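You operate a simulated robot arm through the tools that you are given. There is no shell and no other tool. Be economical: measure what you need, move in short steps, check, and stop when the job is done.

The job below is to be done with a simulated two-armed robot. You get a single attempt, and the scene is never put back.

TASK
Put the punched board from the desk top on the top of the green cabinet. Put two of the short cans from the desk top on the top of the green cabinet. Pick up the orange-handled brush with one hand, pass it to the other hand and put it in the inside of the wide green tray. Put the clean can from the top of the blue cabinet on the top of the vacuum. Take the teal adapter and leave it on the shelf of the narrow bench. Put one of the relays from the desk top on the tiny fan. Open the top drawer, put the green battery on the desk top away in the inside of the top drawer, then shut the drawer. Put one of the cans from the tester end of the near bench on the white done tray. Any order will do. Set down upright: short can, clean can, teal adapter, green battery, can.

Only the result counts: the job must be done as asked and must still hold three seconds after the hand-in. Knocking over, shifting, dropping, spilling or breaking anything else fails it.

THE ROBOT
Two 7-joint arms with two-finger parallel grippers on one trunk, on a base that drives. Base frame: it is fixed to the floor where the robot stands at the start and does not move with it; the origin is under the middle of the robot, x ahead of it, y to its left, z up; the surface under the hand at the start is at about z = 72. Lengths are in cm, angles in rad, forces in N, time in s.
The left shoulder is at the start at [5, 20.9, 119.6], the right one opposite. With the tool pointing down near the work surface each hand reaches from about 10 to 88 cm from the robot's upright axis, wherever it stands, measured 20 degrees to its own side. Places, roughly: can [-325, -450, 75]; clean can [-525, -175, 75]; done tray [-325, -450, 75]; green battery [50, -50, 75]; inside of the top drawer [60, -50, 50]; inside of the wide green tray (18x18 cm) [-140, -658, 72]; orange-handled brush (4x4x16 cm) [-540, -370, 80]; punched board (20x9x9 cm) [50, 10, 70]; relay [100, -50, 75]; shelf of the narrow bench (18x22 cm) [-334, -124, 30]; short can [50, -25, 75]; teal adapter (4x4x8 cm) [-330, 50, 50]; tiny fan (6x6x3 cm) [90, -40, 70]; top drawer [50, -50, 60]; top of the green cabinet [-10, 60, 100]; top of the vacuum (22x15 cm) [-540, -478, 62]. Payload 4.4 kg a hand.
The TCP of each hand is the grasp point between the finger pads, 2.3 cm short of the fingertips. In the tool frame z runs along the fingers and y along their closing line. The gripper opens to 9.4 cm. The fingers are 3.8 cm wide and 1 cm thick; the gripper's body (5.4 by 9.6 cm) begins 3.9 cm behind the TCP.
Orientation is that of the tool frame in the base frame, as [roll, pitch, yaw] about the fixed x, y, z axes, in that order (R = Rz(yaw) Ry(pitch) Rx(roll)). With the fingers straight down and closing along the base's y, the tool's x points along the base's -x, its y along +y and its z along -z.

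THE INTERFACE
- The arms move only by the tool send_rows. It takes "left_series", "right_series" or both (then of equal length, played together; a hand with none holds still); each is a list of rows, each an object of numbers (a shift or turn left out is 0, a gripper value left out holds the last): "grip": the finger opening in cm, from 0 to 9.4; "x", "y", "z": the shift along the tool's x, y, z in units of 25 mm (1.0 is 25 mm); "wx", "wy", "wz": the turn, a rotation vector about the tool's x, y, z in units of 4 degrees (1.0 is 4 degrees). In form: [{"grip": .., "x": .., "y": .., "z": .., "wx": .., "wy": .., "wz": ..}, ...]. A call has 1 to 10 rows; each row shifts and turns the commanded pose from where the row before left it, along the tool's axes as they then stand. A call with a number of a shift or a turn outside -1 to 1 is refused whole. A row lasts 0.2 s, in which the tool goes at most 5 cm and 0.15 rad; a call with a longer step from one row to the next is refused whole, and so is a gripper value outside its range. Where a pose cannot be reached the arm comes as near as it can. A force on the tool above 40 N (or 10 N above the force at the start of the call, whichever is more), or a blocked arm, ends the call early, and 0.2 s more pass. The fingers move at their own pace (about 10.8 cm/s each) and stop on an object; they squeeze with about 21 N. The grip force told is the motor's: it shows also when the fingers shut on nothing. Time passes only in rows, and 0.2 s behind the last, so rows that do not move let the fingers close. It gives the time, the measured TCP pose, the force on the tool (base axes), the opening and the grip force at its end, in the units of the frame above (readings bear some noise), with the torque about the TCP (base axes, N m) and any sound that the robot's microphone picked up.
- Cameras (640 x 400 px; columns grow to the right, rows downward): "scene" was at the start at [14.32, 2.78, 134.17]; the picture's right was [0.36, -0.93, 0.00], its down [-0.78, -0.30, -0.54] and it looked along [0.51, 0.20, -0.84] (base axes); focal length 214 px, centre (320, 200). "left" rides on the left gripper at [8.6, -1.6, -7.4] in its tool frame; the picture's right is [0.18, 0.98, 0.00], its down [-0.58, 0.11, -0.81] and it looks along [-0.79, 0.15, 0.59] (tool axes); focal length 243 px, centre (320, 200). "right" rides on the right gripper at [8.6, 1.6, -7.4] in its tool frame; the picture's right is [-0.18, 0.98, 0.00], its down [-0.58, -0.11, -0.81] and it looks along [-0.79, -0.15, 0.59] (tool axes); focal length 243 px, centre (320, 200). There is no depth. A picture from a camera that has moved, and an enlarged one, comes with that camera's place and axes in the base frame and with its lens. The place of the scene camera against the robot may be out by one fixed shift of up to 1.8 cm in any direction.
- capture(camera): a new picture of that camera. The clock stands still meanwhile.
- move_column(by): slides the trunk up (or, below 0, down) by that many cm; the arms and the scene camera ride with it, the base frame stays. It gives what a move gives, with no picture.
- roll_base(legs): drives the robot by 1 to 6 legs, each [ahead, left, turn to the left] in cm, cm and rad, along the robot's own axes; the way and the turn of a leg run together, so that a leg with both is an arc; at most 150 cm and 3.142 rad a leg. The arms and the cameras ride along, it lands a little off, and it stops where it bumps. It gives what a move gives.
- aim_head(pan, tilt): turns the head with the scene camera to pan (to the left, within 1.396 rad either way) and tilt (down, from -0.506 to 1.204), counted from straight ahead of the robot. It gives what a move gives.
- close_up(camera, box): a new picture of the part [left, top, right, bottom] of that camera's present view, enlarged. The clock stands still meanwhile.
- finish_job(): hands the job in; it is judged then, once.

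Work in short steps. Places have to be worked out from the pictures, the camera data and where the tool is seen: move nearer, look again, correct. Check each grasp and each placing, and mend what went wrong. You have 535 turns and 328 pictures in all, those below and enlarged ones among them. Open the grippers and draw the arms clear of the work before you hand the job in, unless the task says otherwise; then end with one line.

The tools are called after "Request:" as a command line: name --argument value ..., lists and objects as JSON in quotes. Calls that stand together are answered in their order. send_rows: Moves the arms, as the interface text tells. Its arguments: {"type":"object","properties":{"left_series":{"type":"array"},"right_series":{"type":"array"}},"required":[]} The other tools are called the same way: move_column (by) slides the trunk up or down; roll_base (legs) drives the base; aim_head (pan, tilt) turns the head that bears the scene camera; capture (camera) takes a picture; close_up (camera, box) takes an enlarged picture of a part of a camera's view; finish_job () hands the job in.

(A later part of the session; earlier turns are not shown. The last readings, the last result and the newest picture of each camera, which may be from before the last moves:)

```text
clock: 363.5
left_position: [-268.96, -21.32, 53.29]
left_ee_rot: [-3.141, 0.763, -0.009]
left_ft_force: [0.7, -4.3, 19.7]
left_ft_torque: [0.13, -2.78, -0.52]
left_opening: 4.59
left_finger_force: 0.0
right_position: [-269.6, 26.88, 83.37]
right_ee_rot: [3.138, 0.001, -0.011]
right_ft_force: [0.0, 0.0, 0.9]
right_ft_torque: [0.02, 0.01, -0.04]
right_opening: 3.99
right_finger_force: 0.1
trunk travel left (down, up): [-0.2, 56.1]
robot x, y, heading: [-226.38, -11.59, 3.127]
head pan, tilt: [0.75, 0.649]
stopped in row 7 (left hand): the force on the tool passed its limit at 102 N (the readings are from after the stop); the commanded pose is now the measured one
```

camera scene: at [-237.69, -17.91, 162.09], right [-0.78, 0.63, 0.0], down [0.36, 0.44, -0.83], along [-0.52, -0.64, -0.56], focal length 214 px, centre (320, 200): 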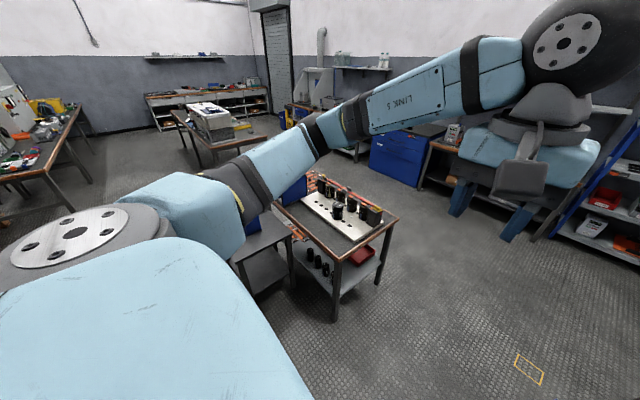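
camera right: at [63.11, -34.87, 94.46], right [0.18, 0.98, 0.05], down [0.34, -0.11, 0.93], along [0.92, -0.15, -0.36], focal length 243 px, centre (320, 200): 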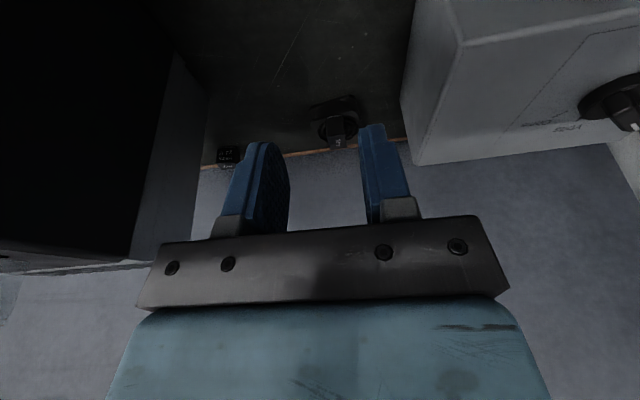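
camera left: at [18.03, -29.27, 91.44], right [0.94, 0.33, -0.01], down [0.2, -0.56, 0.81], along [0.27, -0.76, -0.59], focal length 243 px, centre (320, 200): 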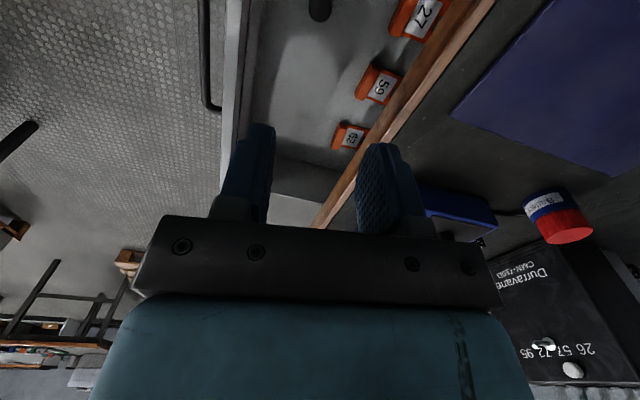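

Unexpected contact at z=53. Look at what was touched.

Request:
aim_head --pan 0.2 --tilt 1.0

Request:
capture --camera "scene"

Request:
capture --camera "left"

```text
clock: 364.5
left_position: [-268.97, -21.32, 53.24]
left_ee_rot: [-3.139, 0.765, -0.01]
left_ft_force: [-1.2, -3.6, 36.2]
left_ft_torque: [0.3, -5.14, -0.37]
left_opening: 4.6
left_finger_force: 0.0
right_position: [-269.55, 26.93, 83.37]
right_ee_rot: [3.136, 0.002, -0.012]
right_ft_force: [-0.5, 0.9, -0.4]
right_ft_torque: [0.0, 0.03, 0.0]
right_opening: 4.02
right_finger_force: 0.1
trunk travel left (down, up): [-0.2, 56.1]
robot x, y, heading: [-226.83, -11.4, 3.129]
head pan, tilt: [0.201, 1.0]
```

```text
180 pictures are left
camera scene: at [-238.83, -12.33, 106.94], right [-0.19, 0.98, 0.0], down [0.83, 0.16, -0.54], along [-0.53, -0.1, -0.84], focal length 214 px, centre (320, 200)
```

scene: 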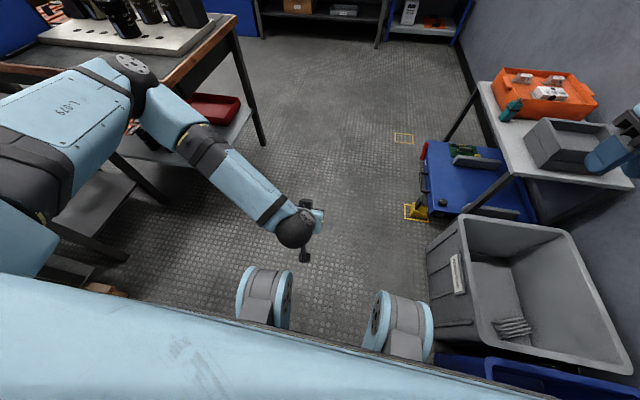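

```text
179 pictures are left
camera left: at [-257.44, -19.84, 52.64], right [0.12, -0.98, -0.13], down [0.14, -0.11, 0.98], along [-0.98, -0.14, 0.12], focal length 243 px, centre (320, 200)
```

left: 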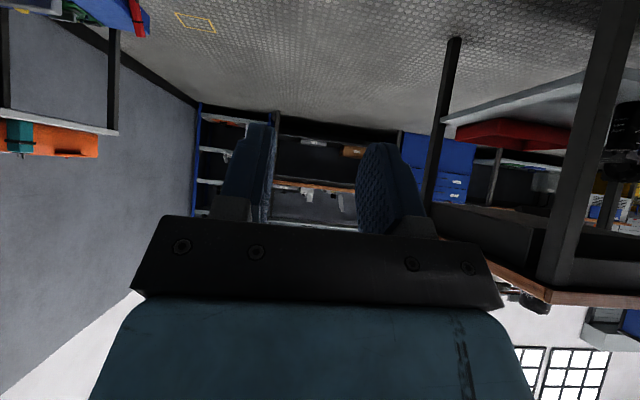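

It was only the hand's camera bracket on the robot's own wheel pod. Lift off, go 25 cm further forward and retry downwards.

Request:
send_rows --left_series '[{"x": -0.7, "z": -0.7}, {"x": -0.7, "z": -0.7}, {"x": -0.7, "z": 0.7}, {"x": -0.7, "z": 0.7}, {"x": -0.7, "z": 0.7}, {"x": -0.7, "z": 0.7}, {"x": -0.7, "z": 0.7}, {"x": -0.7, "z": 0.7}, {"x": -0.7, "z": 0.7}, {"x": -0.7, "z": 0.7}]'

Request:
send_rows --left_series '[{"x": 0.7, "z": 0.7}, {"x": 0.7, "z": 0.7}, {"x": 0.7, "z": 0.7}, {"x": 0.7, "z": 0.7}, {"x": 0.7, "z": 0.7}, {"x": 0.7, "z": 0.7}, {"x": 0.7, "z": 0.7}, {"x": 0.7, "z": 0.7}]'

```text
clock: 366.7
left_position: [-288.77, -21.16, 57.8]
left_ee_rot: [-3.14, 0.761, -0.012]
left_ft_force: [-0.9, 0.1, 0.3]
left_ft_torque: [0.02, -0.01, 0.01]
left_opening: 4.59
left_finger_force: 0.1
right_position: [-269.63, 26.83, 83.25]
right_ee_rot: [3.138, -0.001, -0.011]
right_ft_force: [0.0, 0.5, -0.3]
right_ft_torque: [-0.01, 0.01, 0.01]
right_opening: 3.99
right_finger_force: 0.2
trunk travel left (down, up): [-0.2, 56.1]
robot x, y, heading: [-226.37, -11.46, 3.131]
head pan, tilt: [0.201, 1.0]
```

```text
clock: 368.5
left_position: [-288.39, -21.16, 37.98]
left_ee_rot: [3.141, 0.761, -0.011]
left_ft_force: [-0.5, 0.6, 0.1]
left_ft_torque: [0.04, 0.0, 0.01]
left_opening: 4.62
left_finger_force: 0.1
right_position: [-269.8, 26.79, 83.32]
right_ee_rot: [3.136, -0.001, -0.013]
right_ft_force: [0.0, -0.3, -0.7]
right_ft_torque: [-0.03, 0.01, -0.01]
right_opening: 3.98
right_finger_force: 0.1
trunk travel left (down, up): [-0.2, 56.1]
robot x, y, heading: [-226.67, -11.33, 3.124]
head pan, tilt: [0.201, 1.0]
```

The left hand reaches z=38 with a 44° tilt — the shelf placing is feasible. Raise the hand and trunk, then drive to (−300, −25) and turn to face +y.

Request:
send_rows --left_series '[{"x": -0.7, "z": -0.7}, {"x": -0.7, "z": -0.7}, {"x": -0.7, "z": -0.7}, {"x": -0.7, "z": -0.7}, {"x": -0.7, "z": -0.7}, {"x": -0.7, "z": -0.7}, {"x": -0.7, "z": -0.7}, {"x": -0.7, "z": -0.7}, {"x": -0.7, "z": -0.7}]'

Request:
move_column --by 45

Request:
roll_base --legs '[[74, 14, 0]]'

Request:
roll_base --legs '[[0, 0, -1.56]]'

Request:
aim_head --pan 0.2 --tilt 0.85

Request:
capture --camera "scene"

```text
clock: 370.5
left_position: [-288.83, -20.89, 60.11]
left_ee_rot: [-3.141, 0.763, -0.011]
left_ft_force: [-0.1, 0.2, 0.2]
left_ft_torque: [0.0, -0.01, 0.01]
left_opening: 4.6
left_finger_force: 0.0
right_position: [-269.66, 26.77, 83.38]
right_ee_rot: [3.137, 0.001, -0.013]
right_ft_force: [0.3, -0.2, 0.3]
right_ft_torque: [0.0, -0.01, 0.04]
right_opening: 4.01
right_finger_force: 0.0
trunk travel left (down, up): [-0.2, 56.1]
robot x, y, heading: [-226.45, -11.33, 3.126]
head pan, tilt: [0.201, 1.0]
```

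```text
refused: 45 is not a number from -40 to 40
```

```text
clock: 373.7
left_position: [-348.46, -30.09, 60.19]
left_ee_rot: [-3.141, 0.765, -0.029]
left_ft_force: [0.2, -0.5, 0.4]
left_ft_torque: [-0.01, -0.02, 0.0]
left_opening: 4.61
left_finger_force: 0.0
right_position: [-328.77, 16.84, 83.41]
right_ee_rot: [3.135, -0.001, -0.024]
right_ft_force: [-0.3, 0.1, 0.0]
right_ft_torque: [0.02, 0.03, 0.03]
right_opening: 3.99
right_finger_force: 0.0
trunk travel left (down, up): [-0.2, 56.1]
robot x, y, heading: [-286.02, -22.3, 3.117]
head pan, tilt: [0.201, 1.0]
stopped in leg 1: the robot was blocked; the commanded pose is now the measured one
```

```text
clock: 377.9
left_position: [-294.42, 40.47, 60.19]
left_ee_rot: [-3.139, 0.765, -1.599]
left_ft_force: [0.1, 0.7, 1.4]
left_ft_torque: [0.02, -0.05, 0.02]
left_opening: 4.61
left_finger_force: 0.0
right_position: [-247.29, 20.58, 83.3]
right_ee_rot: [3.138, 0.0, -1.596]
right_ft_force: [-0.4, -0.1, -0.2]
right_ft_torque: [0.0, -0.02, 0.01]
right_opening: 3.97
right_finger_force: 0.2
trunk travel left (down, up): [-0.2, 56.1]
robot x, y, heading: [-285.8, -22.14, 1.539]
head pan, tilt: [0.201, 1.0]
```

```text
clock: 378.6
left_position: [-294.41, 40.47, 60.15]
left_ee_rot: [-3.139, 0.764, -1.597]
left_ft_force: [-0.1, 0.2, -0.7]
left_ft_torque: [0.03, -0.02, -0.02]
left_opening: 4.63
left_finger_force: 0.1
right_position: [-247.25, 20.64, 83.35]
right_ee_rot: [3.137, 0.0, -1.597]
right_ft_force: [-1.0, 0.3, 0.1]
right_ft_torque: [-0.03, 0.0, 0.02]
right_opening: 4.0
right_finger_force: 0.0
trunk travel left (down, up): [-0.2, 56.1]
robot x, y, heading: [-285.81, -22.16, 1.545]
head pan, tilt: [0.201, 0.85]
```

```text
178 pictures are left
camera scene: at [-286.19, -7.33, 107.99], right [0.98, 0.17, 0.0], down [0.13, -0.74, -0.66], along [-0.12, 0.65, -0.75], focal length 214 px, centre (320, 200)
```

scene: 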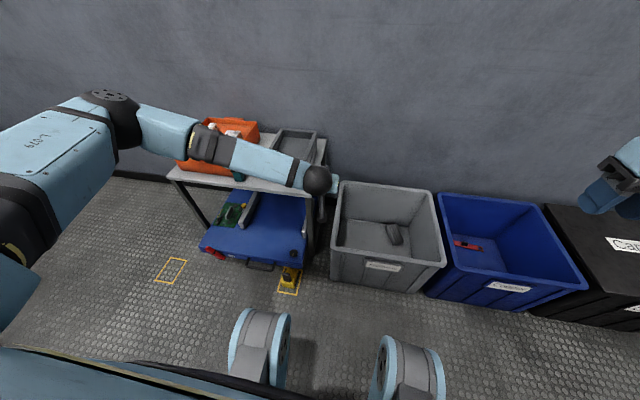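

The trunk raise was refused and the base moved with arms low and was briefly blocked — I must check for damage. First the adapter table.

Request:
close_up --camera "scene" --box '[160, 100, 350, 220]'

Request:
capture --camera "left"

```text
3.33 times, centred on (255, 160) of scene
camera zoom: at [-286.19, -7.33, 107.99], right [0.98, 0.17, 0.0], down [0.13, -0.74, -0.66], along [-0.12, 0.65, -0.75], focal length 715 px, centre (537, 333)
```

zoom: 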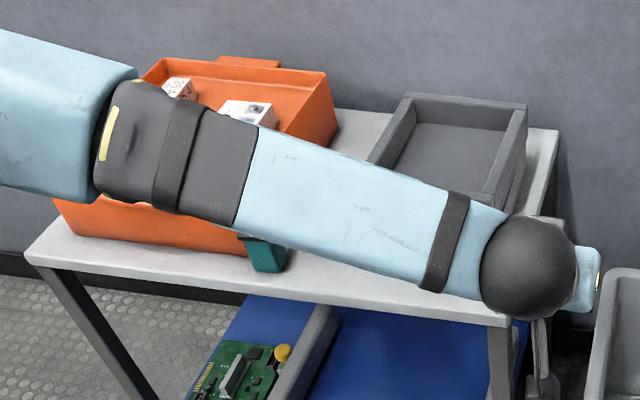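

```text
176 pictures are left
camera left: at [-293.07, 29.07, 59.41], right [-0.99, -0.1, -0.13], down [-0.11, -0.13, 0.98], along [-0.12, 0.99, 0.12], focal length 243 px, centre (320, 200)
```

left: 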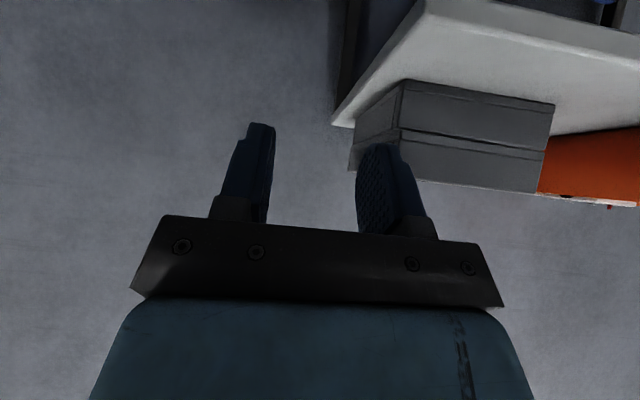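

The adapter stands below the forearm. Raise the trunk 40 cm straight up, then look again.

Request:
move_column --by 40

Request:
close_up --camera "scene" --box '[180, 160, 380, 310]'

```text
clock: 382.5
left_position: [-294.37, 40.45, 100.1]
left_ee_rot: [-3.141, 0.765, -1.599]
left_ft_force: [0.3, 0.4, 0.7]
left_ft_torque: [0.04, 0.0, 0.01]
left_opening: 4.61
left_finger_force: 0.1
right_position: [-247.2, 20.62, 123.29]
right_ee_rot: [3.137, -0.001, -1.596]
right_ft_force: [-0.5, 0.2, 0.9]
right_ft_torque: [-0.03, 0.03, 0.0]
right_opening: 4.01
right_finger_force: 0.0
trunk travel left (down, up): [-40.2, 16.1]
robot x, y, heading: [-285.98, -21.82, 1.538]
head pan, tilt: [0.201, 0.85]
```

```text
2.67 times, centred on (280, 235) of scene
camera zoom: at [-286.19, -7.32, 147.99], right [0.98, 0.17, 0.0], down [0.13, -0.74, -0.66], along [-0.12, 0.65, -0.75], focal length 572 px, centre (427, 107)
```

zoom: 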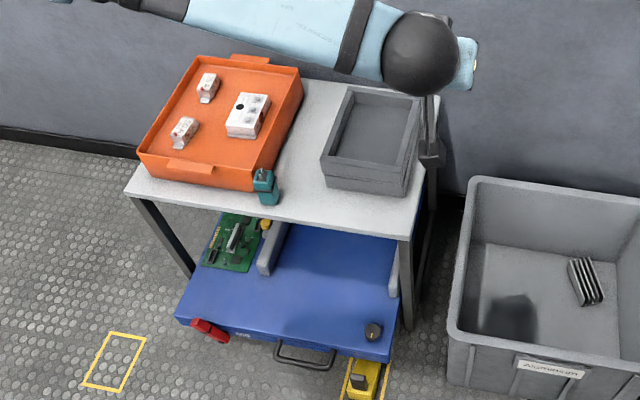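

The small table is fine. Now I look back at the narrow bench for anything the elbow might have hit.

Request:
roll_base --legs '[[0, 0, 1.57]]'

Request:
aim_head --pan 1.1 --tilt 0.6

Request:
capture --camera "scene"

```text
clock: 386.7
left_position: [-348.59, -30.45, 100.0]
left_ee_rot: [-3.14, 0.765, -0.029]
left_ft_force: [0.3, 0.6, -0.7]
left_ft_torque: [-0.01, 0.01, -0.01]
left_opening: 4.6
left_finger_force: 0.0
right_position: [-328.68, 16.67, 123.3]
right_ee_rot: [3.139, -0.003, -0.026]
right_ft_force: [-0.1, -0.1, -0.5]
right_ft_torque: [-0.01, -0.03, 0.0]
right_opening: 4.04
right_finger_force: 0.1
trunk travel left (down, up): [-40.2, 16.1]
robot x, y, heading: [-286.07, -22.39, 3.118]
head pan, tilt: [0.201, 0.85]
```

```text
clock: 387.9
left_position: [-348.6, -30.4, 100.09]
left_ee_rot: [-3.14, 0.764, -0.029]
left_ft_force: [0.7, 0.3, -0.1]
left_ft_torque: [-0.01, 0.0, 0.03]
left_opening: 4.59
left_finger_force: 0.0
right_position: [-328.79, 16.74, 123.4]
right_ee_rot: [3.136, -0.001, -0.026]
right_ft_force: [0.0, 0.8, 0.3]
right_ft_torque: [0.02, -0.02, -0.01]
right_opening: 3.99
right_finger_force: 0.0
trunk travel left (down, up): [-40.2, 16.1]
robot x, y, heading: [-285.88, -21.84, 3.115]
head pan, tilt: [1.1, 0.6]
```

```text
174 pictures are left
camera scene: at [-295.96, -29.36, 150.08], right [-0.88, 0.48, 0.0], down [0.27, 0.5, -0.82], along [-0.39, -0.72, -0.57], focal length 214 px, centre (320, 200)
```

scene: 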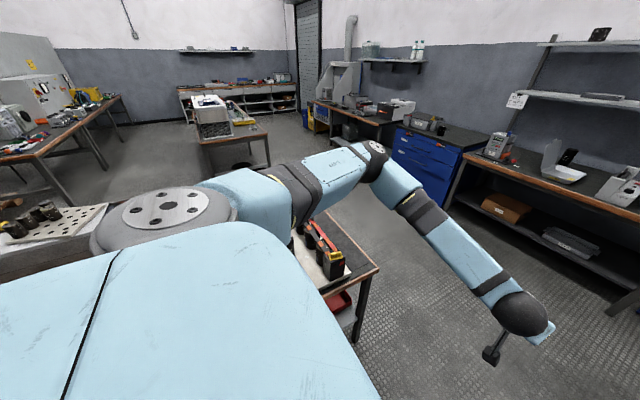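

Request:
move_column --by 16

Request:
roll_base --legs '[[0, 6, 0], [0, 0, 1.3]]'

Request:
aim_head --pan 0.1 --tilt 0.7

Request:
capture --camera "scene"

```text
clock: 389.7
left_position: [-348.49, -30.34, 116.02]
left_ee_rot: [-3.14, 0.763, -0.029]
left_ft_force: [0.0, 0.1, -0.4]
left_ft_torque: [-0.03, -0.01, 0.01]
left_opening: 4.61
left_finger_force: 0.0
right_position: [-328.77, 16.85, 139.19]
right_ee_rot: [3.137, 0.0, -0.025]
right_ft_force: [0.0, -0.2, 0.7]
right_ft_torque: [0.0, 0.02, 0.0]
right_opening: 3.99
right_finger_force: 0.1
trunk travel left (down, up): [-56.2, 0.1]
robot x, y, heading: [-285.99, -21.96, 3.116]
head pan, tilt: [1.1, 0.6]
```

```text
clock: 394.1
left_position: [-295.51, -90.36, 115.97]
left_ee_rot: [-3.141, 0.764, 1.264]
left_ft_force: [-0.2, -0.3, -1.3]
left_ft_torque: [0.03, 0.03, -0.03]
left_opening: 4.59
left_finger_force: 0.0
right_position: [-335.23, -58.38, 139.32]
right_ee_rot: [3.138, 0.0, 1.265]
right_ft_force: [-0.1, -0.5, 0.1]
right_ft_torque: [0.03, 0.01, 0.0]
right_opening: 3.99
right_finger_force: 0.1
trunk travel left (down, up): [-56.2, 0.1]
robot x, y, heading: [-286.24, -27.99, -1.877]
head pan, tilt: [1.1, 0.6]
```

```text
clock: 395.4
left_position: [-295.49, -90.46, 116.06]
left_ee_rot: [-3.139, 0.765, 1.263]
left_ft_force: [0.9, 1.0, 0.5]
left_ft_torque: [-0.01, 0.02, 0.0]
left_opening: 4.61
left_finger_force: 0.0
right_position: [-335.36, -58.41, 139.27]
right_ee_rot: [3.139, 0.0, 1.265]
right_ft_force: [0.3, 0.2, 0.5]
right_ft_torque: [0.05, -0.01, 0.0]
right_opening: 4.01
right_finger_force: 0.0
trunk travel left (down, up): [-56.2, 0.1]
robot x, y, heading: [-286.37, -28.38, -1.882]
head pan, tilt: [0.099, 0.7]
```

```text
173 pictures are left
camera scene: at [-288.9, -42.52, 165.22], right [-0.98, 0.2, 0.0], down [0.13, 0.63, -0.77], along [-0.16, -0.75, -0.64], focal length 214 px, centre (320, 200)
```

scene: 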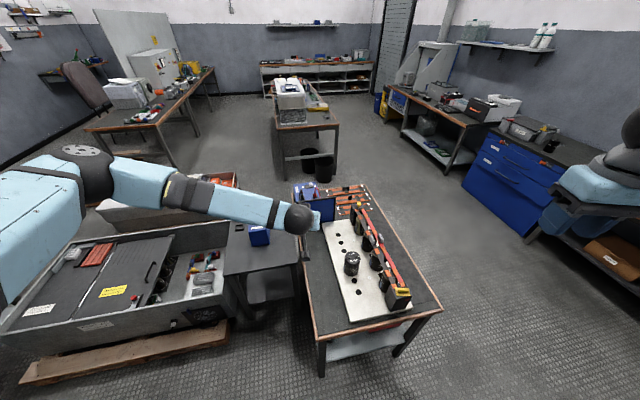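

Request:
close_up --camera "scene" --box '[270, 180, 450, 360]'

```text
2.22 times, centred on (360, 270) of scene
camera zoom: at [-288.9, -42.52, 165.22], right [-0.98, 0.2, 0.0], down [0.13, 0.63, -0.77], along [-0.16, -0.75, -0.64], focal length 477 px, centre (231, 44)
```

zoom: 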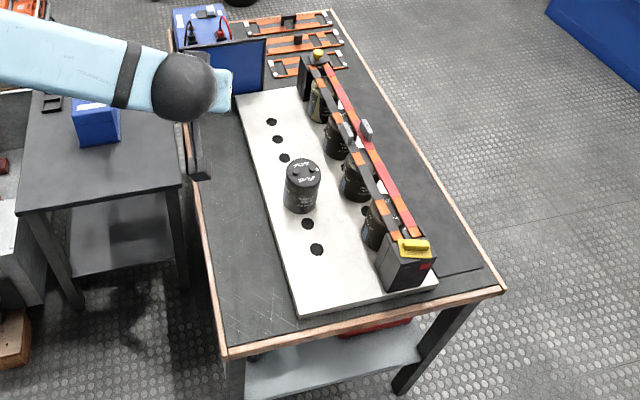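

Bench is undisturbed. Turn to face +y again with the hands high.

Request:
roll_base --legs '[[0, 0, -2.83]]'

Request:
roll_base --legs '[[0, 26, 0]]'

Request:
aim_head --pan 0.0 --tilt 0.85

Request:
capture --camera "left"

Request:
capture --camera "scene"

```text
clock: 402.4
left_position: [-296.85, 34.21, 116.04]
left_ee_rot: [-3.139, 0.763, -1.563]
left_ft_force: [-0.5, 0.0, -0.4]
left_ft_torque: [0.03, -0.01, -0.01]
left_opening: 4.59
left_finger_force: 0.2
right_position: [-248.88, 16.14, 139.4]
right_ee_rot: [3.14, 0.0, -1.56]
right_ft_force: [0.5, 0.3, 0.0]
right_ft_torque: [-0.01, 0.03, 0.0]
right_opening: 3.99
right_finger_force: 0.1
trunk travel left (down, up): [-56.2, 0.1]
robot x, y, heading: [-285.88, -28.17, 1.578]
head pan, tilt: [0.099, 0.7]
```

```text
clock: 405.3
left_position: [-322.82, 33.88, 116.11]
left_ee_rot: [-3.141, 0.764, -1.562]
left_ft_force: [-0.3, -0.5, -0.5]
left_ft_torque: [0.01, 0.02, 0.0]
left_opening: 4.58
left_finger_force: 0.1
right_position: [-275.01, 15.91, 139.27]
right_ee_rot: [3.138, 0.001, -1.558]
right_ft_force: [0.9, 0.5, -0.3]
right_ft_torque: [-0.02, 0.02, -0.02]
right_opening: 3.98
right_finger_force: 0.1
trunk travel left (down, up): [-56.2, 0.1]
robot x, y, heading: [-312.15, -28.65, 1.583]
head pan, tilt: [0.099, 0.7]
```

```text
clock: 406.0
left_position: [-322.97, 33.93, 116.07]
left_ee_rot: [-3.141, 0.764, -1.561]
left_ft_force: [-0.5, -0.4, 0.1]
left_ft_torque: [-0.03, 0.01, -0.03]
left_opening: 4.63
left_finger_force: 0.0
right_position: [-275.08, 15.83, 139.33]
right_ee_rot: [3.138, 0.002, -1.559]
right_ft_force: [0.4, 0.3, 0.2]
right_ft_torque: [0.02, -0.02, 0.02]
right_opening: 4.02
right_finger_force: 0.1
trunk travel left (down, up): [-56.2, 0.1]
robot x, y, heading: [-311.81, -27.97, 1.582]
head pan, tilt: [0.0, 0.85]
```

```text
171 pictures are left
camera left: at [-321.17, 22.44, 115.42], right [-0.98, -0.14, -0.13], down [-0.11, -0.14, 0.98], along [-0.16, 0.98, 0.12], focal length 243 px, centre (320, 200)
```

left: 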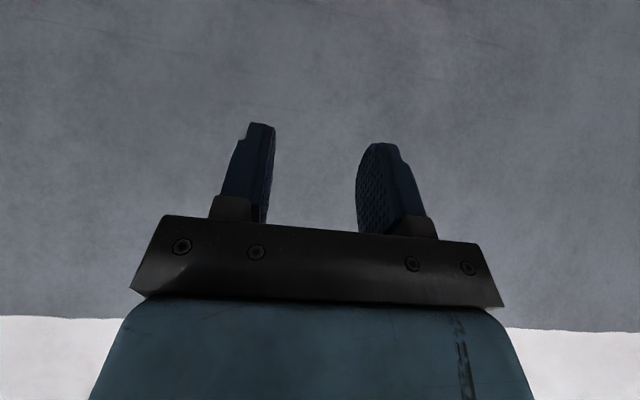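

```text
170 pictures are left
camera scene: at [-311.35, -13.51, 164.0], right [1.0, 0.01, 0.0], down [0.01, -0.75, -0.66], along [-0.01, 0.66, -0.75], focal length 214 px, centre (320, 200)
```

scene: 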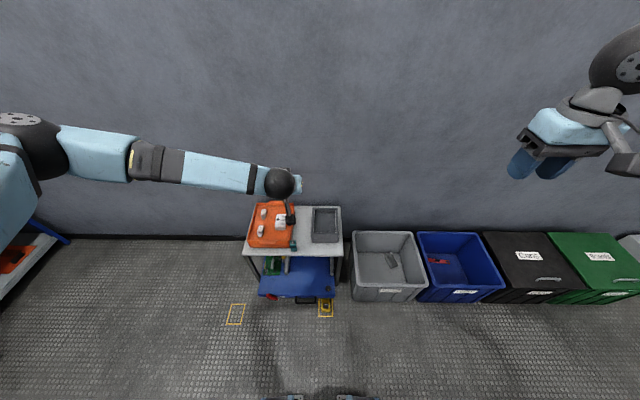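

Request:
close_up --camera "scene" --box '[235, 190, 355, 275]'

```text
4.71 times, centred on (295, 232) of scene
camera zoom: at [-311.35, -13.51, 164.0], right [1.0, 0.01, 0.0], down [0.01, -0.75, -0.66], along [-0.01, 0.66, -0.75], focal length 1009 px, centre (438, 47)
```

zoom: 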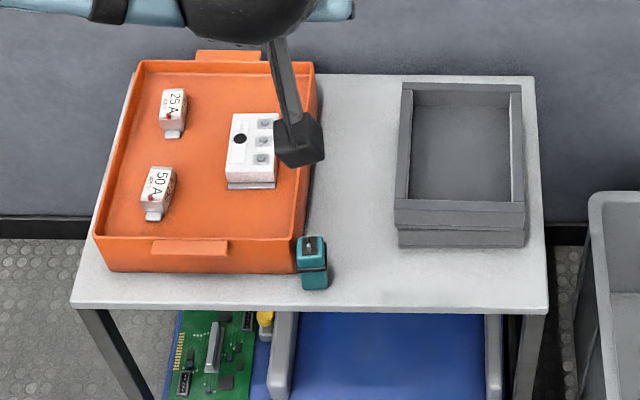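

The adapter touches the orange tray on its left, so I'll first grip it front-to-back with the left hand pointing down, set it in the open, then regrasp tilted. Untilt and yaw the left hand.

Request:
send_rows --left_series '[{"wy": 1, "x": 0.5}, {"wy": 1, "x": 0.5}, {"wy": 1, "x": 0.5}, {"wy": 1, "x": 0.5}, {"wy": 1}, {"wy": 1}, {"wy": 1}, {"wy": 1}, {"wy": 1}, {"wy": 1}]'

Request:
send_rows --left_series '[{"wy": 0.95, "grip": 7}, {"wz": 1}, {"wz": 1}, {"wz": 1}, {"wz": 1}, {"wz": 1}, {"wz": 1}, {"wz": 1}, {"wz": 1}, {"wz": 1}]'

Request:
send_rows --left_series '[{"wz": 1}, {"wz": 1}, {"wz": 1}, {"wz": 1}, {"wz": 1}, {"wz": 1}, {"wz": 1}, {"wz": 1}, {"wz": 1}, {"wz": 1}]'

Request:
send_rows --left_series '[{"wz": 1}, {"wz": 1}, {"wz": 1}, {"wz": 0.7}]'

Request:
capture --camera "left"

```text
clock: 408.2
left_position: [-322.89, 29.9, 113.09]
left_ee_rot: [-3.14, 0.065, -1.562]
left_ft_force: [-1.8, -0.2, 0.0]
left_ft_torque: [0.02, 0.05, 0.02]
left_opening: 4.61
left_finger_force: 0.0
right_position: [-275.08, 15.86, 139.26]
right_ee_rot: [3.139, 0.0, -1.558]
right_ft_force: [0.9, -0.1, -0.5]
right_ft_torque: [-0.01, -0.01, -0.02]
right_opening: 3.98
right_finger_force: 0.0
trunk travel left (down, up): [-56.2, 0.1]
robot x, y, heading: [-312.17, -28.18, 1.586]
head pan, tilt: [0.0, 0.85]
```

```text
clock: 410.4
left_position: [-322.81, 29.81, 113.01]
left_ee_rot: [-3.139, 0.0, -2.192]
left_ft_force: [-0.1, -0.1, 0.1]
left_ft_torque: [-0.01, 0.01, -0.01]
left_opening: 6.98
left_finger_force: 0.1
right_position: [-275.03, 15.82, 139.26]
right_ee_rot: [3.139, 0.002, -1.56]
right_ft_force: [0.5, 0.3, -1.3]
right_ft_torque: [0.02, 0.02, -0.01]
right_opening: 4.02
right_finger_force: 0.1
trunk travel left (down, up): [-56.2, 0.1]
robot x, y, heading: [-311.98, -27.91, 1.582]
head pan, tilt: [0.0, 0.85]
```

```text
clock: 412.6
left_position: [-322.87, 30.08, 113.13]
left_ee_rot: [-3.141, 0.0, -2.61]
left_ft_force: [-0.2, -0.3, -0.5]
left_ft_torque: [0.01, 0.03, -0.01]
left_opening: 7.0
left_finger_force: 0.0
left hand out of reach, approached as far as the arm can: row 7, 8, 9, 10
right_position: [-275.19, 15.9, 139.27]
right_ee_rot: [3.139, 0.001, -1.559]
right_ft_force: [0.2, -0.3, 0.7]
right_ft_torque: [0.02, 0.02, -0.01]
right_opening: 3.99
right_finger_force: 0.0
trunk travel left (down, up): [-56.2, 0.1]
robot x, y, heading: [-312.5, -28.59, 1.583]
head pan, tilt: [0.0, 0.85]
```

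```text
clock: 413.6
left_position: [-322.64, 29.74, 112.96]
left_ee_rot: [3.14, -0.002, -2.655]
left_ft_force: [0.2, 0.2, -0.1]
left_ft_torque: [-0.03, -0.01, -0.04]
left_opening: 7.03
left_finger_force: 0.0
left hand out of reach, approached as far as the arm can: row 1, 2, 3
right_position: [-274.89, 15.75, 139.23]
right_ee_rot: [3.135, 0.0, -1.559]
right_ft_force: [0.3, -0.7, -0.7]
right_ft_torque: [0.03, 0.03, -0.01]
right_opening: 3.99
right_finger_force: 0.0
trunk travel left (down, up): [-56.2, 0.1]
robot x, y, heading: [-312.26, -28.14, 1.584]
head pan, tilt: [0.0, 0.85]
```

```text
168 pictures are left
camera left: at [-329.55, 24.36, 120.43], right [-0.62, 0.78, 0.0], down [0.47, 0.37, 0.81], along [0.63, 0.5, -0.59], focal length 243 px, centre (320, 200)
```

left: 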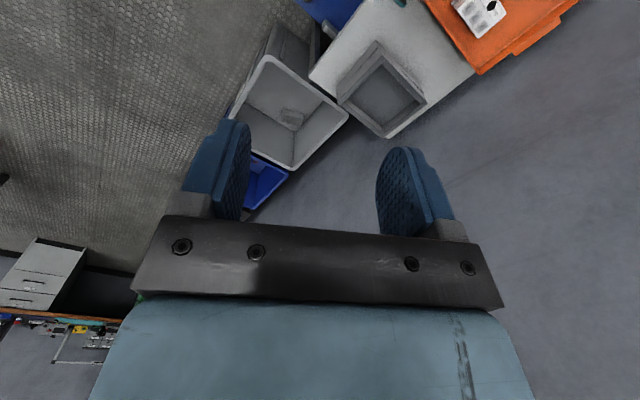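

The yaw limit makes front-to-back closing impractical. Better: the adapter's front ~2.8 cm protrudes past the tray front, so a tilted side grip on that part works directly. Return the yaw and tilt again.

Request:
send_rows --left_series '[{"wz": -1}, {"wz": -1}, {"wz": -1}, {"wz": -1}, {"wz": -1}, {"wz": -1}, {"wz": -1}, {"wz": -1}, {"wz": -1}, {"wz": -1}]'

Request:
send_rows --left_series '[{"wz": -1}, {"wz": -1}, {"wz": -1}, {"wz": -1}, {"wz": -1}, {"wz": -0.53}]'

Request:
capture --camera "left"

```text
clock: 415.8
left_position: [-322.94, 29.83, 113.06]
left_ee_rot: [-3.14, 0.0, -1.956]
left_ft_force: [0.2, -1.3, -0.8]
left_ft_torque: [0.0, 0.0, -0.01]
left_opening: 6.97
left_finger_force: 0.0
right_position: [-275.05, 15.88, 139.3]
right_ee_rot: [3.138, 0.001, -1.559]
right_ft_force: [-0.6, 0.4, -0.3]
right_ft_torque: [-0.04, 0.04, -0.01]
right_opening: 4.0
right_finger_force: 0.0
trunk travel left (down, up): [-56.2, 0.1]
robot x, y, heading: [-311.99, -28.06, 1.587]
head pan, tilt: [0.0, 0.85]
```

```text
clock: 417.2
left_position: [-322.91, 29.9, 113.09]
left_ee_rot: [-3.138, 0.0, -1.573]
left_ft_force: [-0.2, -0.4, -0.2]
left_ft_torque: [-0.01, -0.01, 0.01]
left_opening: 7.02
left_finger_force: 0.0
right_position: [-275.04, 15.79, 139.2]
right_ee_rot: [3.137, 0.0, -1.559]
right_ft_force: [0.0, 0.3, 0.8]
right_ft_torque: [-0.01, 0.01, 0.0]
right_opening: 4.0
right_finger_force: 0.0
trunk travel left (down, up): [-56.2, 0.1]
robot x, y, heading: [-311.9, -28.39, 1.584]
head pan, tilt: [0.0, 0.85]
```

```text
167 pictures are left
camera left: at [-321.2, 21.23, 120.46], right [-0.98, -0.18, 0.0], down [-0.11, 0.58, 0.81], along [-0.15, 0.79, -0.59], focal length 243 px, centre (320, 200)
```

left: 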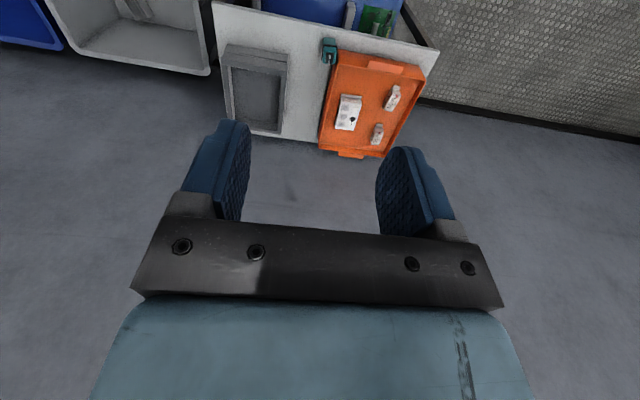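

Request:
close_up --camera "left" --box '[270, 10, 400, 100]'

```text
4.44 times, centred on (335, 55) of left
camera zoom: at [-321.2, 21.23, 120.46], right [-0.98, -0.18, 0.0], down [-0.11, 0.58, 0.81], along [-0.15, 0.79, -0.59], focal length 1078 px, centre (253, 844)
```

zoom: 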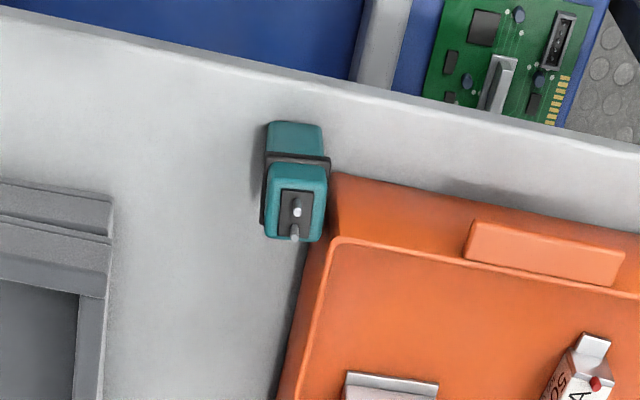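

The wrist view is precise: adapter base x −330…−327.2, y 46.4…50, table z≈48; tray front at y≈48.7. I tilt the left hand 36°, lower the trunk 36 cm, and look.

Request:
send_rows --left_series '[{"wy": -1, "grip": 4.6}, {"wy": -1}, {"wy": -1}, {"wy": -1}, {"wy": -1}, {"wy": -1}, {"wy": -1}, {"wy": -1}, {"wy": -1}]'

Request:
move_column --by -36

Request:
capture --camera "left"

Request:
capture --camera "scene"

```text
clock: 419.2
left_position: [-323.01, 29.94, 113.07]
left_ee_rot: [-3.14, 0.631, -1.573]
left_ft_force: [-0.1, 0.7, -0.2]
left_ft_torque: [-0.01, -0.05, 0.02]
left_opening: 4.6
left_finger_force: 0.1
right_position: [-275.13, 15.84, 139.4]
right_ee_rot: [3.138, 0.0, -1.558]
right_ft_force: [-0.3, 0.5, -0.7]
right_ft_torque: [0.0, 0.03, -0.03]
right_opening: 4.0
right_finger_force: 0.0
trunk travel left (down, up): [-56.2, 0.1]
robot x, y, heading: [-312.19, -28.58, 1.585]
head pan, tilt: [0.0, 0.85]
```

```text
clock: 422.7
left_position: [-322.96, 29.87, 77.12]
left_ee_rot: [-3.141, 0.629, -1.573]
left_ft_force: [0.2, 0.1, 0.5]
left_ft_torque: [0.0, -0.01, -0.02]
left_opening: 4.58
left_finger_force: 0.0
right_position: [-275.14, 15.86, 103.36]
right_ee_rot: [3.138, 0.001, -1.559]
right_ft_force: [-0.1, 0.2, 0.9]
right_ft_torque: [0.01, 0.01, -0.02]
right_opening: 4.0
right_finger_force: 0.1
trunk travel left (down, up): [-20.2, 36.1]
robot x, y, heading: [-312.43, -28.16, 1.582]
head pan, tilt: [0.0, 0.85]
```

```text
165 pictures are left
camera left: at [-321.27, 18.51, 77.98], right [-0.98, -0.15, -0.11], down [-0.11, 0.0, 0.99], along [-0.15, 0.99, -0.01], focal length 243 px, centre (320, 200)
```

left: 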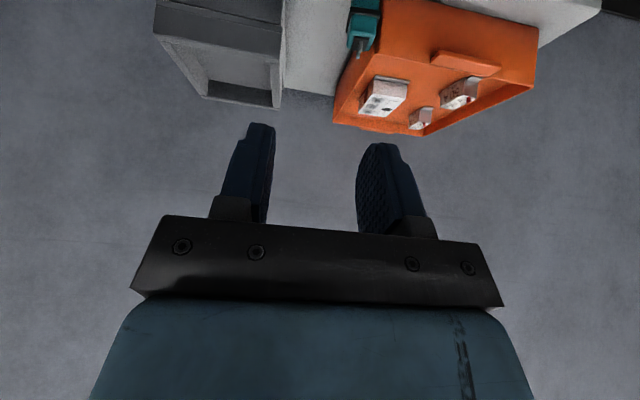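

```text
164 pictures are left
camera scene: at [-311.33, -13.53, 128.0], right [1.0, 0.01, 0.0], down [0.01, -0.75, -0.66], along [-0.01, 0.66, -0.75], focal length 214 px, centre (320, 200)
```

scene: 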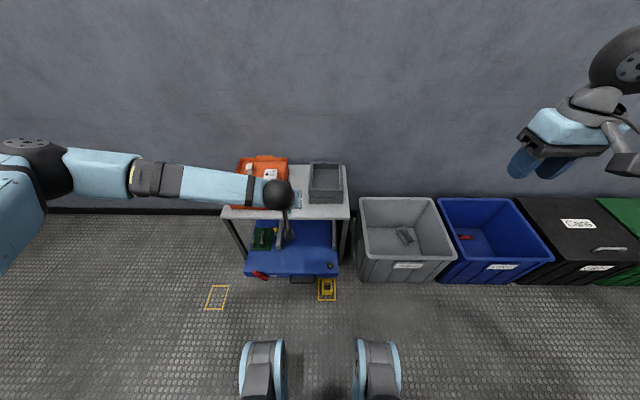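

Move the left hand to a hover 8 cm back along its fingers from the grasp pose.

Request:
send_rows --left_series '[{"y": 0.25, "x": 0.09, "z": 0.95}, {"y": 0.25, "x": 0.09, "z": 0.95}, {"y": 0.25, "x": 0.09, "z": 0.95}, {"y": 0.25, "x": 0.09, "z": 0.95}, {"y": 0.25, "x": 0.09, "z": 0.95}, {"y": 0.25, "x": 0.09, "z": 0.95}, {"y": 0.25, "x": 0.09, "z": 0.95}, {"y": 0.25, "x": 0.09, "z": 0.95}, {"y": 0.24, "x": 0.09, "z": 0.95}]'

Request:
capture --camera "left"

Request:
close_up --camera "scene" --box '[210, 140, 370, 260]'

```text
clock: 424.7
left_position: [-328.65, 40.89, 58.37]
left_ee_rot: [-3.139, 0.629, -1.573]
left_ft_force: [-0.7, -0.2, 0.6]
left_ft_torque: [0.02, 0.02, -0.01]
left_opening: 4.6
left_finger_force: 0.0
right_position: [-275.02, 15.92, 103.32]
right_ee_rot: [3.137, -0.002, -1.557]
right_ft_force: [-0.7, 0.4, 0.6]
right_ft_torque: [0.0, -0.02, -0.01]
right_opening: 4.0
right_finger_force: 0.1
trunk travel left (down, up): [-20.2, 36.1]
robot x, y, heading: [-312.19, -28.49, 1.579]
head pan, tilt: [0.0, 0.85]
```

```text
163 pictures are left
camera left: at [-326.85, 29.51, 59.3], right [-0.98, -0.15, -0.11], down [-0.11, 0.0, 0.99], along [-0.15, 0.99, -0.01], focal length 243 px, centre (320, 200)
```

left: 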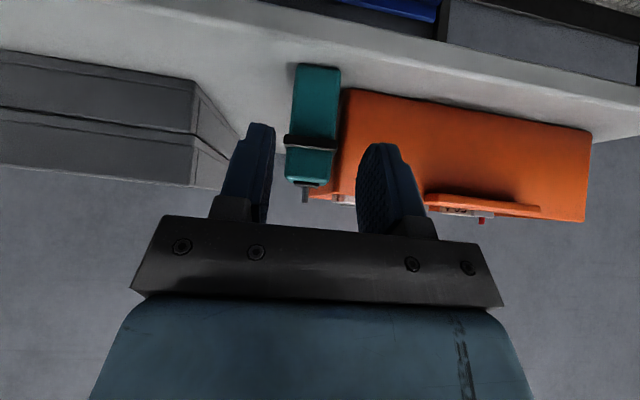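

```text
3.33 times, centred on (290, 200) of scene
camera zoom: at [-311.33, -13.48, 127.99], right [1.0, 0.01, 0.0], down [0.01, -0.75, -0.66], along [-0.01, 0.66, -0.75], focal length 715 px, centre (420, 200)
```

zoom: 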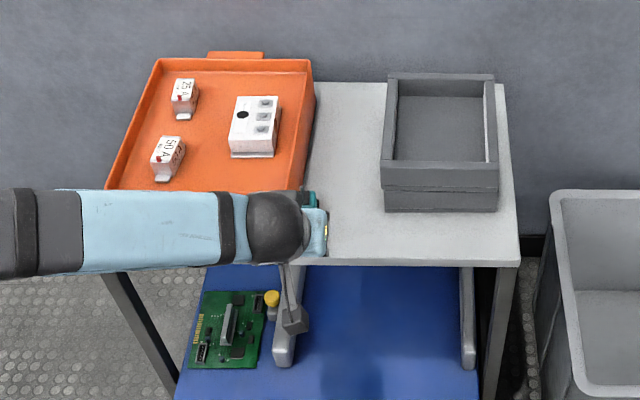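

Table z≈49.8; about 1.9 cm of the adapter is clear of the tray. Approach 5 cm along the fingers to look once more.

Request:
send_rows --left_series '[{"y": -0.12, "x": -0.15, "z": 0.5}, {"z": 0.6}, {"z": 0.6}, {}]'

Request:
capture --camera "left"

```text
clock: 425.7
left_position: [-328.05, 43.67, 55.3]
left_ee_rot: [3.139, 0.628, -1.573]
left_ft_force: [-0.2, 0.8, -0.5]
left_ft_torque: [0.02, 0.02, -0.01]
left_opening: 4.6
left_finger_force: 0.0
right_position: [-275.03, 15.79, 103.38]
right_ee_rot: [3.139, -0.001, -1.559]
right_ft_force: [0.2, -0.5, 0.5]
right_ft_torque: [0.01, 0.03, 0.01]
right_opening: 4.02
right_finger_force: 0.1
trunk travel left (down, up): [-20.2, 36.1]
robot x, y, heading: [-312.1, -28.32, 1.585]
head pan, tilt: [0.0, 0.85]
```

```text
161 pictures are left
camera left: at [-326.49, 32.24, 56.21], right [-0.98, -0.15, -0.11], down [-0.11, 0.0, 0.99], along [-0.15, 0.99, -0.01], focal length 243 px, centre (320, 200)
```

left: 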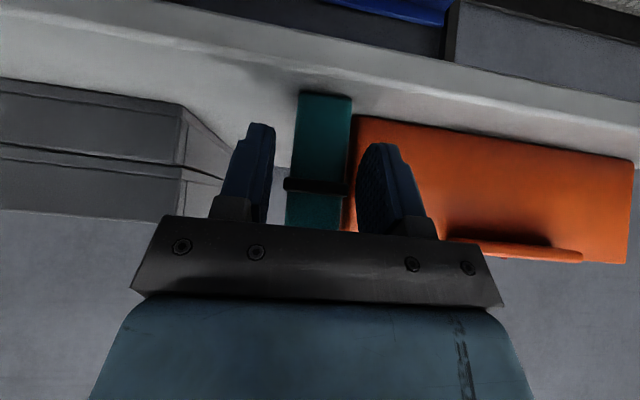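

Request:
send_rows --left_series '[{"z": 0.4}, {"z": 0.4}, {}]'

Request:
capture --camera "left"

```text
clock: 426.5
left_position: [-328.13, 44.77, 53.74]
left_ee_rot: [-3.139, 0.63, -1.571]
left_ft_force: [-0.8, -0.6, -0.2]
left_ft_torque: [0.02, 0.01, -0.01]
left_opening: 4.62
left_finger_force: 0.1
right_position: [-275.02, 15.84, 103.3]
right_ee_rot: [3.138, 0.0, -1.559]
right_ft_force: [0.0, 0.3, 0.1]
right_ft_torque: [-0.02, -0.03, -0.02]
right_opening: 4.0
right_finger_force: 0.0
trunk travel left (down, up): [-20.2, 36.1]
robot x, y, heading: [-312.39, -27.83, 1.585]
head pan, tilt: [0.0, 0.85]
```

```text
160 pictures are left
camera left: at [-326.47, 33.46, 54.62], right [-0.98, -0.15, -0.11], down [-0.11, 0.0, 0.99], along [-0.15, 0.99, -0.01], focal length 243 px, centre (320, 200)
```

left: 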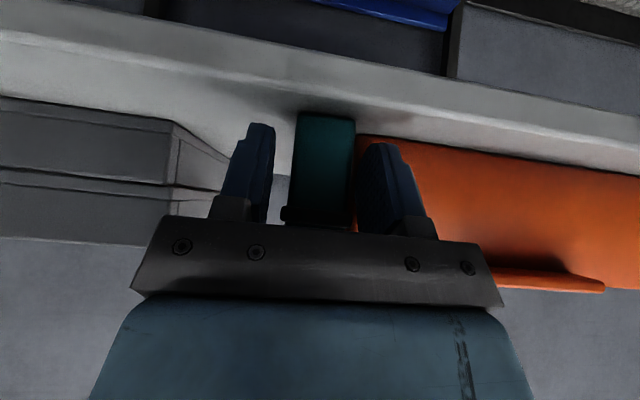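

Close on the adapter and check, then lift slightly.

Request:
send_rows --left_series '[{"grip": 0}, {}, {}]'

Request:
send_rows --left_series '[{"x": -0.12, "z": -0.16}, {"x": -0.12, "z": -0.16}, {"x": -0.12, "z": -0.16}]'

Request:
capture --camera "left"

```text
clock: 427.3
left_position: [-328.05, 44.88, 53.82]
left_ee_rot: [-3.138, 0.627, -1.574]
left_ft_force: [-0.2, -0.6, -0.5]
left_ft_torque: [-0.02, 0.02, -0.01]
left_opening: 3.71
left_finger_force: 21.6
right_position: [-275.08, 15.83, 103.12]
right_ee_rot: [3.137, 0.0, -1.56]
right_ft_force: [-1.4, 0.4, -0.9]
right_ft_torque: [0.01, 0.01, -0.01]
right_opening: 3.98
right_finger_force: 0.1
trunk travel left (down, up): [-20.2, 36.1]
robot x, y, heading: [-312.26, -28.23, 1.588]
head pan, tilt: [0.0, 0.85]
```

```text
clock: 428.1
left_position: [-328.09, 45.05, 55.29]
left_ee_rot: [-3.139, 0.625, -1.574]
left_ft_force: [-0.1, 0.0, -1.8]
left_ft_torque: [-0.04, 0.0, 0.0]
left_opening: 3.7
left_finger_force: 20.3
right_position: [-275.13, 15.86, 103.19]
right_ee_rot: [3.139, 0.001, -1.558]
right_ft_force: [0.3, 0.7, -0.7]
right_ft_torque: [0.0, -0.02, 0.01]
right_opening: 4.0
right_finger_force: 0.0
trunk travel left (down, up): [-20.2, 36.1]
robot x, y, heading: [-312.4, -28.26, 1.585]
head pan, tilt: [0.0, 0.85]
```

```text
159 pictures are left
camera left: at [-326.37, 33.59, 56.14], right [-0.98, -0.15, -0.11], down [-0.11, 0.0, 0.99], along [-0.15, 0.99, -0.01], focal length 243 px, centre (320, 200)
```

left: 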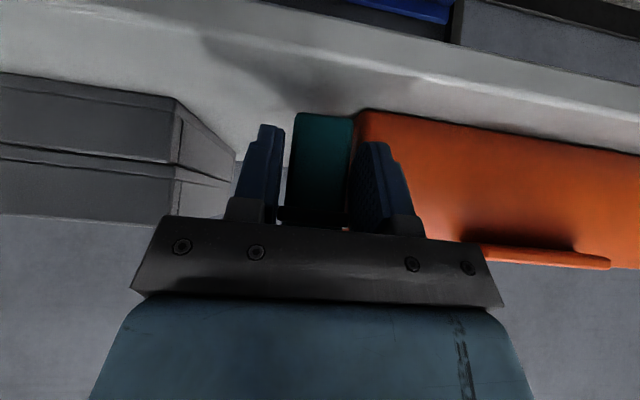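

Adapter lifted level. Raise the trunk 36 cm and draw the hand back.

Request:
move_column --by 36

Request:
send_rows --left_series '[{"x": 0.7, "z": -0.5}, {"x": 0.7, "z": -0.5}, {"x": 0.7, "z": -0.5}, {"x": 0.7, "z": -0.5}, {"x": 0.7, "z": -0.5}, {"x": 0.7, "z": -0.5}]'

Request:
roll_base --legs '[[0, 98, 0]]'

Request:
aim_head --pan 0.9 --tilt 0.4

Request:
capture --camera "scene"

```text
clock: 431.6
left_position: [-327.92, 45.0, 91.18]
left_ee_rot: [-3.14, 0.626, -1.572]
left_ft_force: [-0.2, 0.2, -1.2]
left_ft_torque: [-0.03, 0.0, -0.01]
left_opening: 3.68
left_finger_force: 21.5
right_position: [-275.13, 15.79, 139.2]
right_ee_rot: [3.138, -0.001, -1.559]
right_ft_force: [0.0, -0.6, 0.6]
right_ft_torque: [-0.01, 0.02, 0.0]
right_opening: 4.01
right_finger_force: 0.1
trunk travel left (down, up): [-56.2, 0.1]
robot x, y, heading: [-311.88, -28.03, 1.581]
head pan, tilt: [0.0, 0.85]
```

```text
clock: 433.0
left_position: [-328.11, 31.95, 91.32]
left_ee_rot: [-3.142, 0.627, -1.572]
left_ft_force: [-0.1, 0.6, 0.1]
left_ft_torque: [-0.06, -0.03, 0.0]
left_opening: 3.69
left_finger_force: 20.8
right_position: [-275.13, 15.86, 139.37]
right_ee_rot: [3.138, 0.0, -1.558]
right_ft_force: [0.0, -0.2, 0.9]
right_ft_torque: [0.01, -0.03, -0.02]
right_opening: 4.02
right_finger_force: 0.0
trunk travel left (down, up): [-56.2, 0.1]
robot x, y, heading: [-312.31, -28.27, 1.581]
head pan, tilt: [0.0, 0.85]
```

```text
clock: 442.0
left_position: [-427.01, 30.3, 91.21]
left_ee_rot: [-3.14, 0.627, -1.565]
left_ft_force: [0.4, 0.0, -1.6]
left_ft_torque: [-0.03, -0.01, 0.0]
left_opening: 3.65
left_finger_force: 21.3
right_position: [-373.83, 14.42, 139.34]
right_ee_rot: [3.138, 0.0, -1.548]
right_ft_force: [0.1, 0.1, 0.4]
right_ft_torque: [0.0, -0.02, 0.0]
right_opening: 4.0
right_finger_force: 0.0
trunk travel left (down, up): [-56.2, 0.1]
robot x, y, heading: [-410.33, -30.17, 1.597]
head pan, tilt: [0.0, 0.85]
```

```text
clock: 443.2
left_position: [-427.13, 30.28, 91.31]
left_ee_rot: [-3.14, 0.628, -1.565]
left_ft_force: [0.0, 0.1, -1.5]
left_ft_torque: [-0.04, -0.01, -0.03]
left_opening: 3.67
left_finger_force: 21.3
right_position: [-373.86, 14.46, 139.31]
right_ee_rot: [3.139, 0.002, -1.55]
right_ft_force: [0.9, -0.1, -0.4]
right_ft_torque: [-0.01, 0.05, -0.02]
right_opening: 3.99
right_finger_force: 0.0
trunk travel left (down, up): [-56.2, 0.1]
robot x, y, heading: [-411.0, -29.67, 1.589]
head pan, tilt: [0.901, 0.4]
```

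```text
158 pictures are left
camera scene: at [-417.14, -17.39, 167.9], right [0.61, 0.8, 0.0], down [0.31, -0.24, -0.92], along [-0.73, 0.56, -0.39], focal length 214 px, centre (320, 200)
```

scene: 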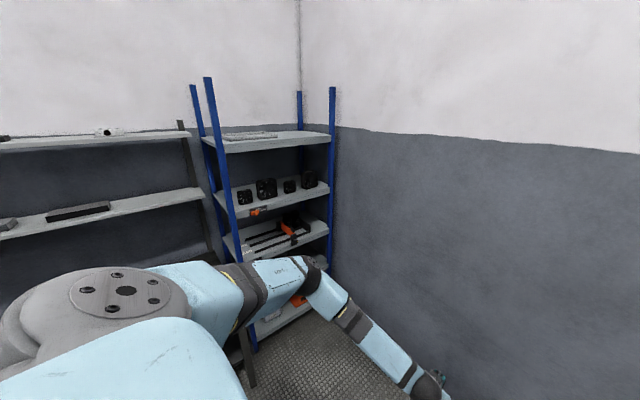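

Turn right to face +x, then strafe to the bench's side with extra standoff.

Request:
roll_base --legs '[[0, 0, -1.595]]'

Request:
roll_base --legs '[[-15, 0, 0], [0, -100, 0]]'

Request:
aim_head --pan 0.1 --tilt 0.75

Request:
capture --camera "scene"

```text
clock: 447.4
left_position: [-350.44, -13.71, 91.41]
left_ee_rot: [-3.14, 0.628, -3.135]
left_ft_force: [-0.6, -0.4, -1.3]
left_ft_torque: [-0.01, 0.04, -0.03]
left_opening: 3.67
left_finger_force: 20.7
right_position: [-366.24, -66.78, 139.27]
right_ee_rot: [3.137, 0.001, -3.121]
right_ft_force: [-0.1, 0.3, 0.0]
right_ft_torque: [0.03, -0.02, 0.01]
right_opening: 4.0
right_finger_force: 0.0
trunk travel left (down, up): [-56.2, 0.1]
robot x, y, heading: [-410.89, -30.03, 0.021]
head pan, tilt: [0.901, 0.4]
```

```text
clock: 457.5
left_position: [-363.42, -115.35, 91.21]
left_ee_rot: [-3.14, 0.628, 3.139]
left_ft_force: [-0.2, 0.3, -1.9]
left_ft_torque: [-0.01, 0.05, -0.01]
left_opening: 3.68
left_finger_force: 21.1
right_position: [-379.62, -168.33, 139.42]
right_ee_rot: [3.138, 0.001, -3.128]
right_ft_force: [-0.4, 0.7, 0.0]
right_ft_torque: [0.0, -0.03, 0.02]
right_opening: 3.99
right_finger_force: 0.2
trunk travel left (down, up): [-56.2, 0.1]
robot x, y, heading: [-423.65, -131.49, 0.019]
head pan, tilt: [0.901, 0.4]
```

```text
clock: 458.7
left_position: [-363.39, -115.2, 91.3]
left_ee_rot: [-3.14, 0.628, 3.14]
left_ft_force: [0.1, 0.0, -0.9]
left_ft_torque: [0.03, 0.02, -0.01]
left_opening: 3.65
left_finger_force: 20.3
right_position: [-379.61, -168.4, 139.29]
right_ee_rot: [3.139, 0.0, -3.128]
right_ft_force: [-0.3, 0.1, 0.5]
right_ft_torque: [0.01, -0.04, 0.02]
right_opening: 4.0
right_finger_force: 0.1
trunk travel left (down, up): [-56.2, 0.1]
robot x, y, heading: [-423.81, -131.54, 0.015]
head pan, tilt: [0.099, 0.75]
```

```text
157 pictures are left
camera scene: at [-407.79, -129.98, 164.8], right [0.11, -0.99, 0.0], down [-0.68, -0.08, -0.73], along [0.73, 0.08, -0.68], focal length 214 px, centre (320, 200)
```

scene: 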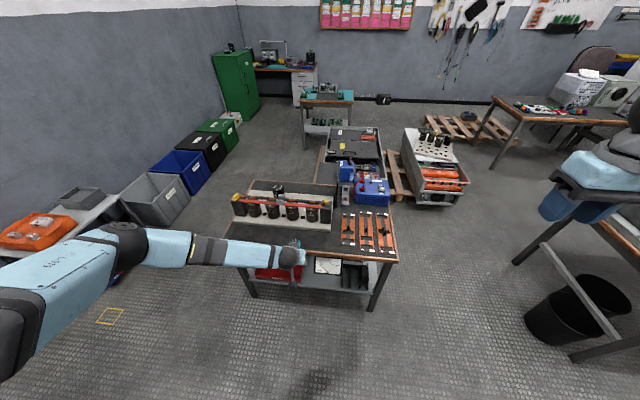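

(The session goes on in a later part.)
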